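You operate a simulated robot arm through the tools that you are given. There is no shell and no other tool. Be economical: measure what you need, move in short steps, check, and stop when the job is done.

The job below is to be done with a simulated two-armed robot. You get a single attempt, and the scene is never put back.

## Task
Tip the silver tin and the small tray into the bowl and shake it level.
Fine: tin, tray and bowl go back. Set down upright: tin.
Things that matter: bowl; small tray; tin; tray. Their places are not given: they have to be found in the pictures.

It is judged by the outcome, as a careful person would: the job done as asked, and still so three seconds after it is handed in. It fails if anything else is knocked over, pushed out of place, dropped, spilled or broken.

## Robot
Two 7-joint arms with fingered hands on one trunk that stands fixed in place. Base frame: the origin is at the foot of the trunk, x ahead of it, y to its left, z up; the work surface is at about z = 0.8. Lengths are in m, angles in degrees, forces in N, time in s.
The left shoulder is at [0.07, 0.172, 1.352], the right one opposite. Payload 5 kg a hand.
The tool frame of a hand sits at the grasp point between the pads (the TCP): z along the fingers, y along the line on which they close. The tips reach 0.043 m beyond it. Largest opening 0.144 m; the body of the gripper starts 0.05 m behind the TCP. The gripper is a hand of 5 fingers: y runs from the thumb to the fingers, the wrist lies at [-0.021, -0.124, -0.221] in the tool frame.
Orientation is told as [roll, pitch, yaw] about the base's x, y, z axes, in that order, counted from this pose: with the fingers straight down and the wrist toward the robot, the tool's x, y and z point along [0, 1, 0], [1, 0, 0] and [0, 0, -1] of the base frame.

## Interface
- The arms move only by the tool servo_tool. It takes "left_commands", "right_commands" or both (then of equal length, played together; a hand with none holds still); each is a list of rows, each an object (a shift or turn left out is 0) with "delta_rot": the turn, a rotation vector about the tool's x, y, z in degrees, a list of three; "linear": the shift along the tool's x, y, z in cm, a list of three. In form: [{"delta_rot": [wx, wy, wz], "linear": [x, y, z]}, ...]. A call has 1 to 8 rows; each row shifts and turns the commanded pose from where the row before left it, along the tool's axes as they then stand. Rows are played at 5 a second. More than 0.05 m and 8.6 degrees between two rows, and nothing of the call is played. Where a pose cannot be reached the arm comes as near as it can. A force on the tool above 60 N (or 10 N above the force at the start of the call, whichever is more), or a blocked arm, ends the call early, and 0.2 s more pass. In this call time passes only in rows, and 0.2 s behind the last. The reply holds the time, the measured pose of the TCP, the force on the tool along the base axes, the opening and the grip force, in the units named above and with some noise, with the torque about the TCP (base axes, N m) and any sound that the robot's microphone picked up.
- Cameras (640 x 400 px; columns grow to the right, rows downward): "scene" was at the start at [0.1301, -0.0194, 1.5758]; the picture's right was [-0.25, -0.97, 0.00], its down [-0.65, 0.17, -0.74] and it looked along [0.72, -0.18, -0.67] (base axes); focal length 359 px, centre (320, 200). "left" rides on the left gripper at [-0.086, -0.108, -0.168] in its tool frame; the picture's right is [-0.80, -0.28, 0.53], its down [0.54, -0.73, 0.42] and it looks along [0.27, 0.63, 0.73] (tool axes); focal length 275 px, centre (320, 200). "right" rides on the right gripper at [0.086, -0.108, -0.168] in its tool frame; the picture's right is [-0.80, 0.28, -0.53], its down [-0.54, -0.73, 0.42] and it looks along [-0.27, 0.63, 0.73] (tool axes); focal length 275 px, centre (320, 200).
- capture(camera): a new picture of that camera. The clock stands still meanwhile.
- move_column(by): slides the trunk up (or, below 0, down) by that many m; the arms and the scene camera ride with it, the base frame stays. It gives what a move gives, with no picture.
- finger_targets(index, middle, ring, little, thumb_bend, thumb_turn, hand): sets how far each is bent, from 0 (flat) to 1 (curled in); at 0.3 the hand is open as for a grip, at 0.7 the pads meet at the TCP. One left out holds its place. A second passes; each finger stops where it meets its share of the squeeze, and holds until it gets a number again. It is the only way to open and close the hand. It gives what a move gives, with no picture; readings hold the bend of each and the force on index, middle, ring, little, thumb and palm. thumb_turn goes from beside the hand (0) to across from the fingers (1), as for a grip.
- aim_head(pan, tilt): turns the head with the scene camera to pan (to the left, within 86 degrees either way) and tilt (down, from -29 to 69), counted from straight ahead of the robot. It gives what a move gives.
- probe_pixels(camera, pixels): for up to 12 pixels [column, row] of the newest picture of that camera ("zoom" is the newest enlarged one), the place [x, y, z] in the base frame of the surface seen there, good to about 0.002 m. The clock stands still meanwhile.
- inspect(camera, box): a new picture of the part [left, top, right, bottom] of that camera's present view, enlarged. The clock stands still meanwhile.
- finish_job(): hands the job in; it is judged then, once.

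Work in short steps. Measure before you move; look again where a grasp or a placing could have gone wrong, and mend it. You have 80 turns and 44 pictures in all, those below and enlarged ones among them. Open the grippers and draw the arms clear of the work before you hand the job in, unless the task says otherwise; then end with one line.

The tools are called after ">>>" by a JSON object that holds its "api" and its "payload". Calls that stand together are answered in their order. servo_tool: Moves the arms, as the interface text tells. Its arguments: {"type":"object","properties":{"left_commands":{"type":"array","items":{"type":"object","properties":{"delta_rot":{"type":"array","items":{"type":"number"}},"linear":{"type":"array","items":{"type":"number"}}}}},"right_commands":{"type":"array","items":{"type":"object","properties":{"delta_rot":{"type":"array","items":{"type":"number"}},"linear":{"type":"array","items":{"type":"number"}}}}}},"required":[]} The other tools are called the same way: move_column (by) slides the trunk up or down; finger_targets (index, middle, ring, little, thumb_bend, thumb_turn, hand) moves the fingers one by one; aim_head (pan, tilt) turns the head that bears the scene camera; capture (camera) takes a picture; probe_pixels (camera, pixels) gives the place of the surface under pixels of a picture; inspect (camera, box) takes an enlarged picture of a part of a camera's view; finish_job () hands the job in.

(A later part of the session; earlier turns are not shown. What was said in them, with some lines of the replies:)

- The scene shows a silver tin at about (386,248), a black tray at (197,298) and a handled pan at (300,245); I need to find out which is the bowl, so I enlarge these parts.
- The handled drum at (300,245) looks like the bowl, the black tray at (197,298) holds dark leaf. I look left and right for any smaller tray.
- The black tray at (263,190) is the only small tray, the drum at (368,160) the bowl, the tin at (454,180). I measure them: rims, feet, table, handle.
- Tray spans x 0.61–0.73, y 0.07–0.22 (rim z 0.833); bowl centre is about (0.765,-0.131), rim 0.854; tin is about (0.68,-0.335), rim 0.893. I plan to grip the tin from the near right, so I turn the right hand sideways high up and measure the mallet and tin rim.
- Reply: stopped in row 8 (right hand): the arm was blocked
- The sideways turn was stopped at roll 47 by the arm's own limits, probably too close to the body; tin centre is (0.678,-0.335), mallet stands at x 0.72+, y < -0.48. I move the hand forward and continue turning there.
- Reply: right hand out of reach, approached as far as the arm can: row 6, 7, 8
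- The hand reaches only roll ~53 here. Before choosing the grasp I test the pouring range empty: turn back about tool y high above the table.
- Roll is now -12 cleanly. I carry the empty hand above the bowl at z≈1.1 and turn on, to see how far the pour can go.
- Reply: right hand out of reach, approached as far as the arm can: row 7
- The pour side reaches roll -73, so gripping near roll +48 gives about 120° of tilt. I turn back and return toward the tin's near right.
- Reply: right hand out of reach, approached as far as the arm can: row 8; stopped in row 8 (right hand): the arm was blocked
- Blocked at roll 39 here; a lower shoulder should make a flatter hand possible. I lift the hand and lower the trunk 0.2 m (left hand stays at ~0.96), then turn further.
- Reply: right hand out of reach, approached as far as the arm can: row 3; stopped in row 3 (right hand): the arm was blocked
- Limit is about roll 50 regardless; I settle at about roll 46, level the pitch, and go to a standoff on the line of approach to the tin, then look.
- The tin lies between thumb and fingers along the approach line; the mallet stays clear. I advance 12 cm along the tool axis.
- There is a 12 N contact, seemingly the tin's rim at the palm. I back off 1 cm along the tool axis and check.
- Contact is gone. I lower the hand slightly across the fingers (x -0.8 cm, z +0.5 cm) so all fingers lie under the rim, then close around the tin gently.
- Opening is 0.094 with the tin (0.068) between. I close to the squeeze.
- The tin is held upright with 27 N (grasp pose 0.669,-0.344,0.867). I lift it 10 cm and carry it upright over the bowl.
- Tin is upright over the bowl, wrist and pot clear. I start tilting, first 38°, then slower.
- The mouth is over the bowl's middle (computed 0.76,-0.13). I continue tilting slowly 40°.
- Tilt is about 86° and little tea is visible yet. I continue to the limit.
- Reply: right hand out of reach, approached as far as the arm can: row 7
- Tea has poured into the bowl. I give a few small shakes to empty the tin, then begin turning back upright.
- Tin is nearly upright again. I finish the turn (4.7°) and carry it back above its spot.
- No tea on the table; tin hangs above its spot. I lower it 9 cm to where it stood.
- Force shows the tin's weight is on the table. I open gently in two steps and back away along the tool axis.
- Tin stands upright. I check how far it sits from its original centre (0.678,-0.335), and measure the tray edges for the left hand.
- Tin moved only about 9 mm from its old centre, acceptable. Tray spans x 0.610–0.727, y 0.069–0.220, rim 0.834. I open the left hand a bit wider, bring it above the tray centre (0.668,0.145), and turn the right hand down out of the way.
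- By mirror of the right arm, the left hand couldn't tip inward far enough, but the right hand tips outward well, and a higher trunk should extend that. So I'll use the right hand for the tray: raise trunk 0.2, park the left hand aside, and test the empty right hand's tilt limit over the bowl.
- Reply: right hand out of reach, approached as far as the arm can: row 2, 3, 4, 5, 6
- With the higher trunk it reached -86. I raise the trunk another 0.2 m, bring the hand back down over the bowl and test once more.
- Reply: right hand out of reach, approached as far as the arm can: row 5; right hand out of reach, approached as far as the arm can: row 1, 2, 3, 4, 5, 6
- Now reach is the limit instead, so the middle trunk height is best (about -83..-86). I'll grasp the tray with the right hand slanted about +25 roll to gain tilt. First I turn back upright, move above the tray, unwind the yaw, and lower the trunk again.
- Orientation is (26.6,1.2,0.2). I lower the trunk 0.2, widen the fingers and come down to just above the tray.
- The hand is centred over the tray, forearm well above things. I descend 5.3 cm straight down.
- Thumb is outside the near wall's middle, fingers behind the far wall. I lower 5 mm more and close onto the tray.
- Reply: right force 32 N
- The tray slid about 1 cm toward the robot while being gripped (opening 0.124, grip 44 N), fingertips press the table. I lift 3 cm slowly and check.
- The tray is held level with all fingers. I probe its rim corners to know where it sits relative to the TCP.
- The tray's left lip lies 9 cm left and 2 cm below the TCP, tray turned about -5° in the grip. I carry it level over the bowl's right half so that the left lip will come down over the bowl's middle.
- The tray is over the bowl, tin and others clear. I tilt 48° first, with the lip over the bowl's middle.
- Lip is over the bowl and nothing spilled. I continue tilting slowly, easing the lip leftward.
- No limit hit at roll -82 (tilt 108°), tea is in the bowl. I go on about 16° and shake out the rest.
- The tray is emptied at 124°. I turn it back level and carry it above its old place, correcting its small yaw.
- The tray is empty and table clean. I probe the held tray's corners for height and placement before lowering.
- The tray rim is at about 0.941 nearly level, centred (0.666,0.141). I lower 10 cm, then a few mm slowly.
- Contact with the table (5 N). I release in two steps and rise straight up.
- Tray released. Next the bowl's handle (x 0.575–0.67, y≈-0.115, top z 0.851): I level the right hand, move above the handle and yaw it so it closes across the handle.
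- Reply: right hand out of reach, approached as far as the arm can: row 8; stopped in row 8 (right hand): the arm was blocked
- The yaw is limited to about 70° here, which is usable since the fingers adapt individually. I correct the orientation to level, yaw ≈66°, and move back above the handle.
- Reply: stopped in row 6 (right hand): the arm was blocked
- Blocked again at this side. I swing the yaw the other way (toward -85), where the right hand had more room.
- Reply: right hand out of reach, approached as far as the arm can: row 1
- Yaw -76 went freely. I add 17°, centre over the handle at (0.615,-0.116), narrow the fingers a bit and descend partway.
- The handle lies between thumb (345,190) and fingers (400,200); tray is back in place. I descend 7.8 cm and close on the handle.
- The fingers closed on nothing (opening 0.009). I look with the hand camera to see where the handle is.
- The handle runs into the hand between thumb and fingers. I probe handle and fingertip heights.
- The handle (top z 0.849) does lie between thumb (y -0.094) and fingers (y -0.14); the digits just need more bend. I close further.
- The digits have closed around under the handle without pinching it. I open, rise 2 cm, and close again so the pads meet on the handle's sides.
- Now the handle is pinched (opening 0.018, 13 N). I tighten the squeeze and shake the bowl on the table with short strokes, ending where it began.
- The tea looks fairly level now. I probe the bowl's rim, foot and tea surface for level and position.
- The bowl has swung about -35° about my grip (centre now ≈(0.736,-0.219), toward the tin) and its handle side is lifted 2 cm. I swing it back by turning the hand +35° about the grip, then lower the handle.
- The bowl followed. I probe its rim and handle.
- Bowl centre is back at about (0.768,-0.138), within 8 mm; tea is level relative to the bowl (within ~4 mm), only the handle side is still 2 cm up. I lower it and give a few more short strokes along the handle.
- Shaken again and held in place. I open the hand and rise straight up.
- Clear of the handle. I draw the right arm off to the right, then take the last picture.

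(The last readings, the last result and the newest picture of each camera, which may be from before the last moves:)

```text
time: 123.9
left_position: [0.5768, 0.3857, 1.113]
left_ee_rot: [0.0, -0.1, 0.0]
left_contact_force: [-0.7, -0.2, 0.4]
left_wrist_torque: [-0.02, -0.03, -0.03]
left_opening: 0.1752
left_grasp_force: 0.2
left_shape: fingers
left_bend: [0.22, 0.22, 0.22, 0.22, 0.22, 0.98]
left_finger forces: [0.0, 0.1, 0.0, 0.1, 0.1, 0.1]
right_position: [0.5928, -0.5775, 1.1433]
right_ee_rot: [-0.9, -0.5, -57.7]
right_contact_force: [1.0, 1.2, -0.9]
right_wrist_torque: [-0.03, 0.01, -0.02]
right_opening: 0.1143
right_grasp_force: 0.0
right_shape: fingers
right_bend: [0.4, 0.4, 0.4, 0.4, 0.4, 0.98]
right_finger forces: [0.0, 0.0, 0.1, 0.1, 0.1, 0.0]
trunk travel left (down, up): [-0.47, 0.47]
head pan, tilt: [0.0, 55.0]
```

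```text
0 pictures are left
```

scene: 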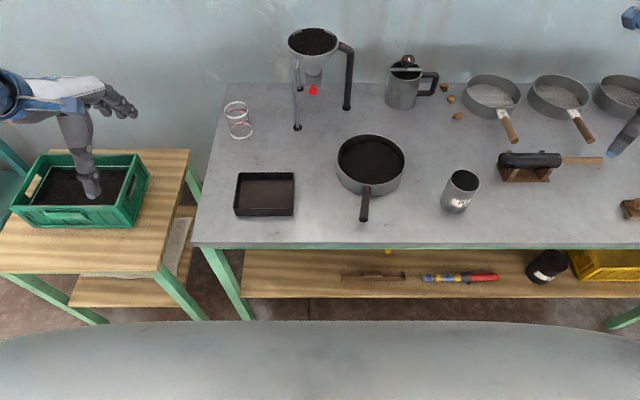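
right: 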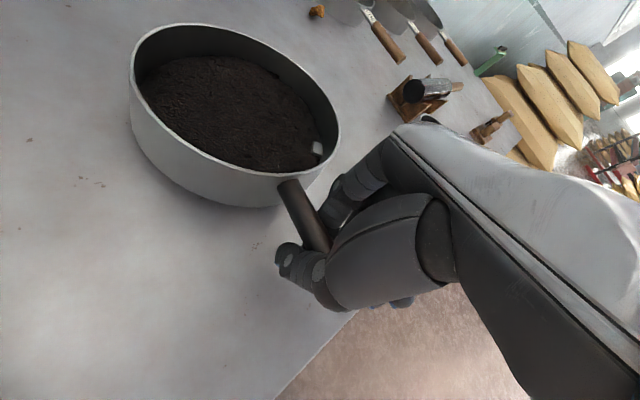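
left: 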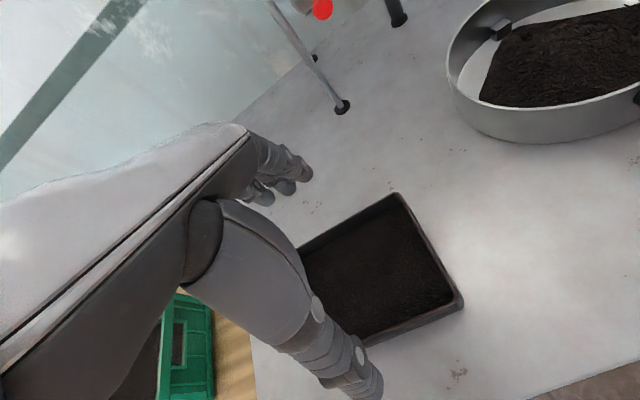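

Bowl and tray are in place, tea level, table clean; the tin stands upright but looks nudged. I measure tin, bowl and tray.

>>> {"api": "probe_pixels", "payload": {"camera": "scene", "pixels": [[449, 180], [479, 184], [464, 171], [461, 190], [455, 208], [370, 134], [338, 160], [404, 160], [366, 187], [363, 218], [350, 165], [385, 165]]}}

>>> {"api": "probe_pixels", "payload": {"camera": "scene", "pixels": [[238, 174], [293, 174], [235, 208], [293, 207], [369, 145], [369, 178], [369, 162]]}}

```text
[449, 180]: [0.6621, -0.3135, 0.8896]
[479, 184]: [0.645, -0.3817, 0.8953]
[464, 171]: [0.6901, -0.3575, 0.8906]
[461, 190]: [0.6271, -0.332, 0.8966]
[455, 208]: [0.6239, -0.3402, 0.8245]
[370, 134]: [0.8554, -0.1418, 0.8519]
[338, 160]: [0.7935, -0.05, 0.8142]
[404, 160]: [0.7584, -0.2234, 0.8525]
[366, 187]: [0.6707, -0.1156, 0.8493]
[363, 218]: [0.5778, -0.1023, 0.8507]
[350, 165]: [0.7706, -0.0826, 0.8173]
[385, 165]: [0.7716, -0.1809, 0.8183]
```

```text
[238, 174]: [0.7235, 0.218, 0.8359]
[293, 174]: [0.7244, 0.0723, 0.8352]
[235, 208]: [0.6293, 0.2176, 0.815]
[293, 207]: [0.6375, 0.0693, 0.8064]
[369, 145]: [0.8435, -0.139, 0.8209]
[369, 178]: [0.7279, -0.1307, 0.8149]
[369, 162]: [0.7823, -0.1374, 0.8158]
```

Tea is level (0.815–0.821), bowl within about 8 mm and tray within a few mm of their places, tin upright about 2.4 cm from its start; both hands are open and clear. I hand it in.

>>> {"api": "finish_job", "payload": {}}

```text
The job is handed in.
```

The tea from the tin and the small tray is in the bowl and shaken level to about 6 mm. I saw no spills in the last picture. Tray and bowl are back within about 1 cm. The tin is upright but about 2.4 cm from where it started, probably because the bowl swung against it while I was gripping and shaking the bowl.
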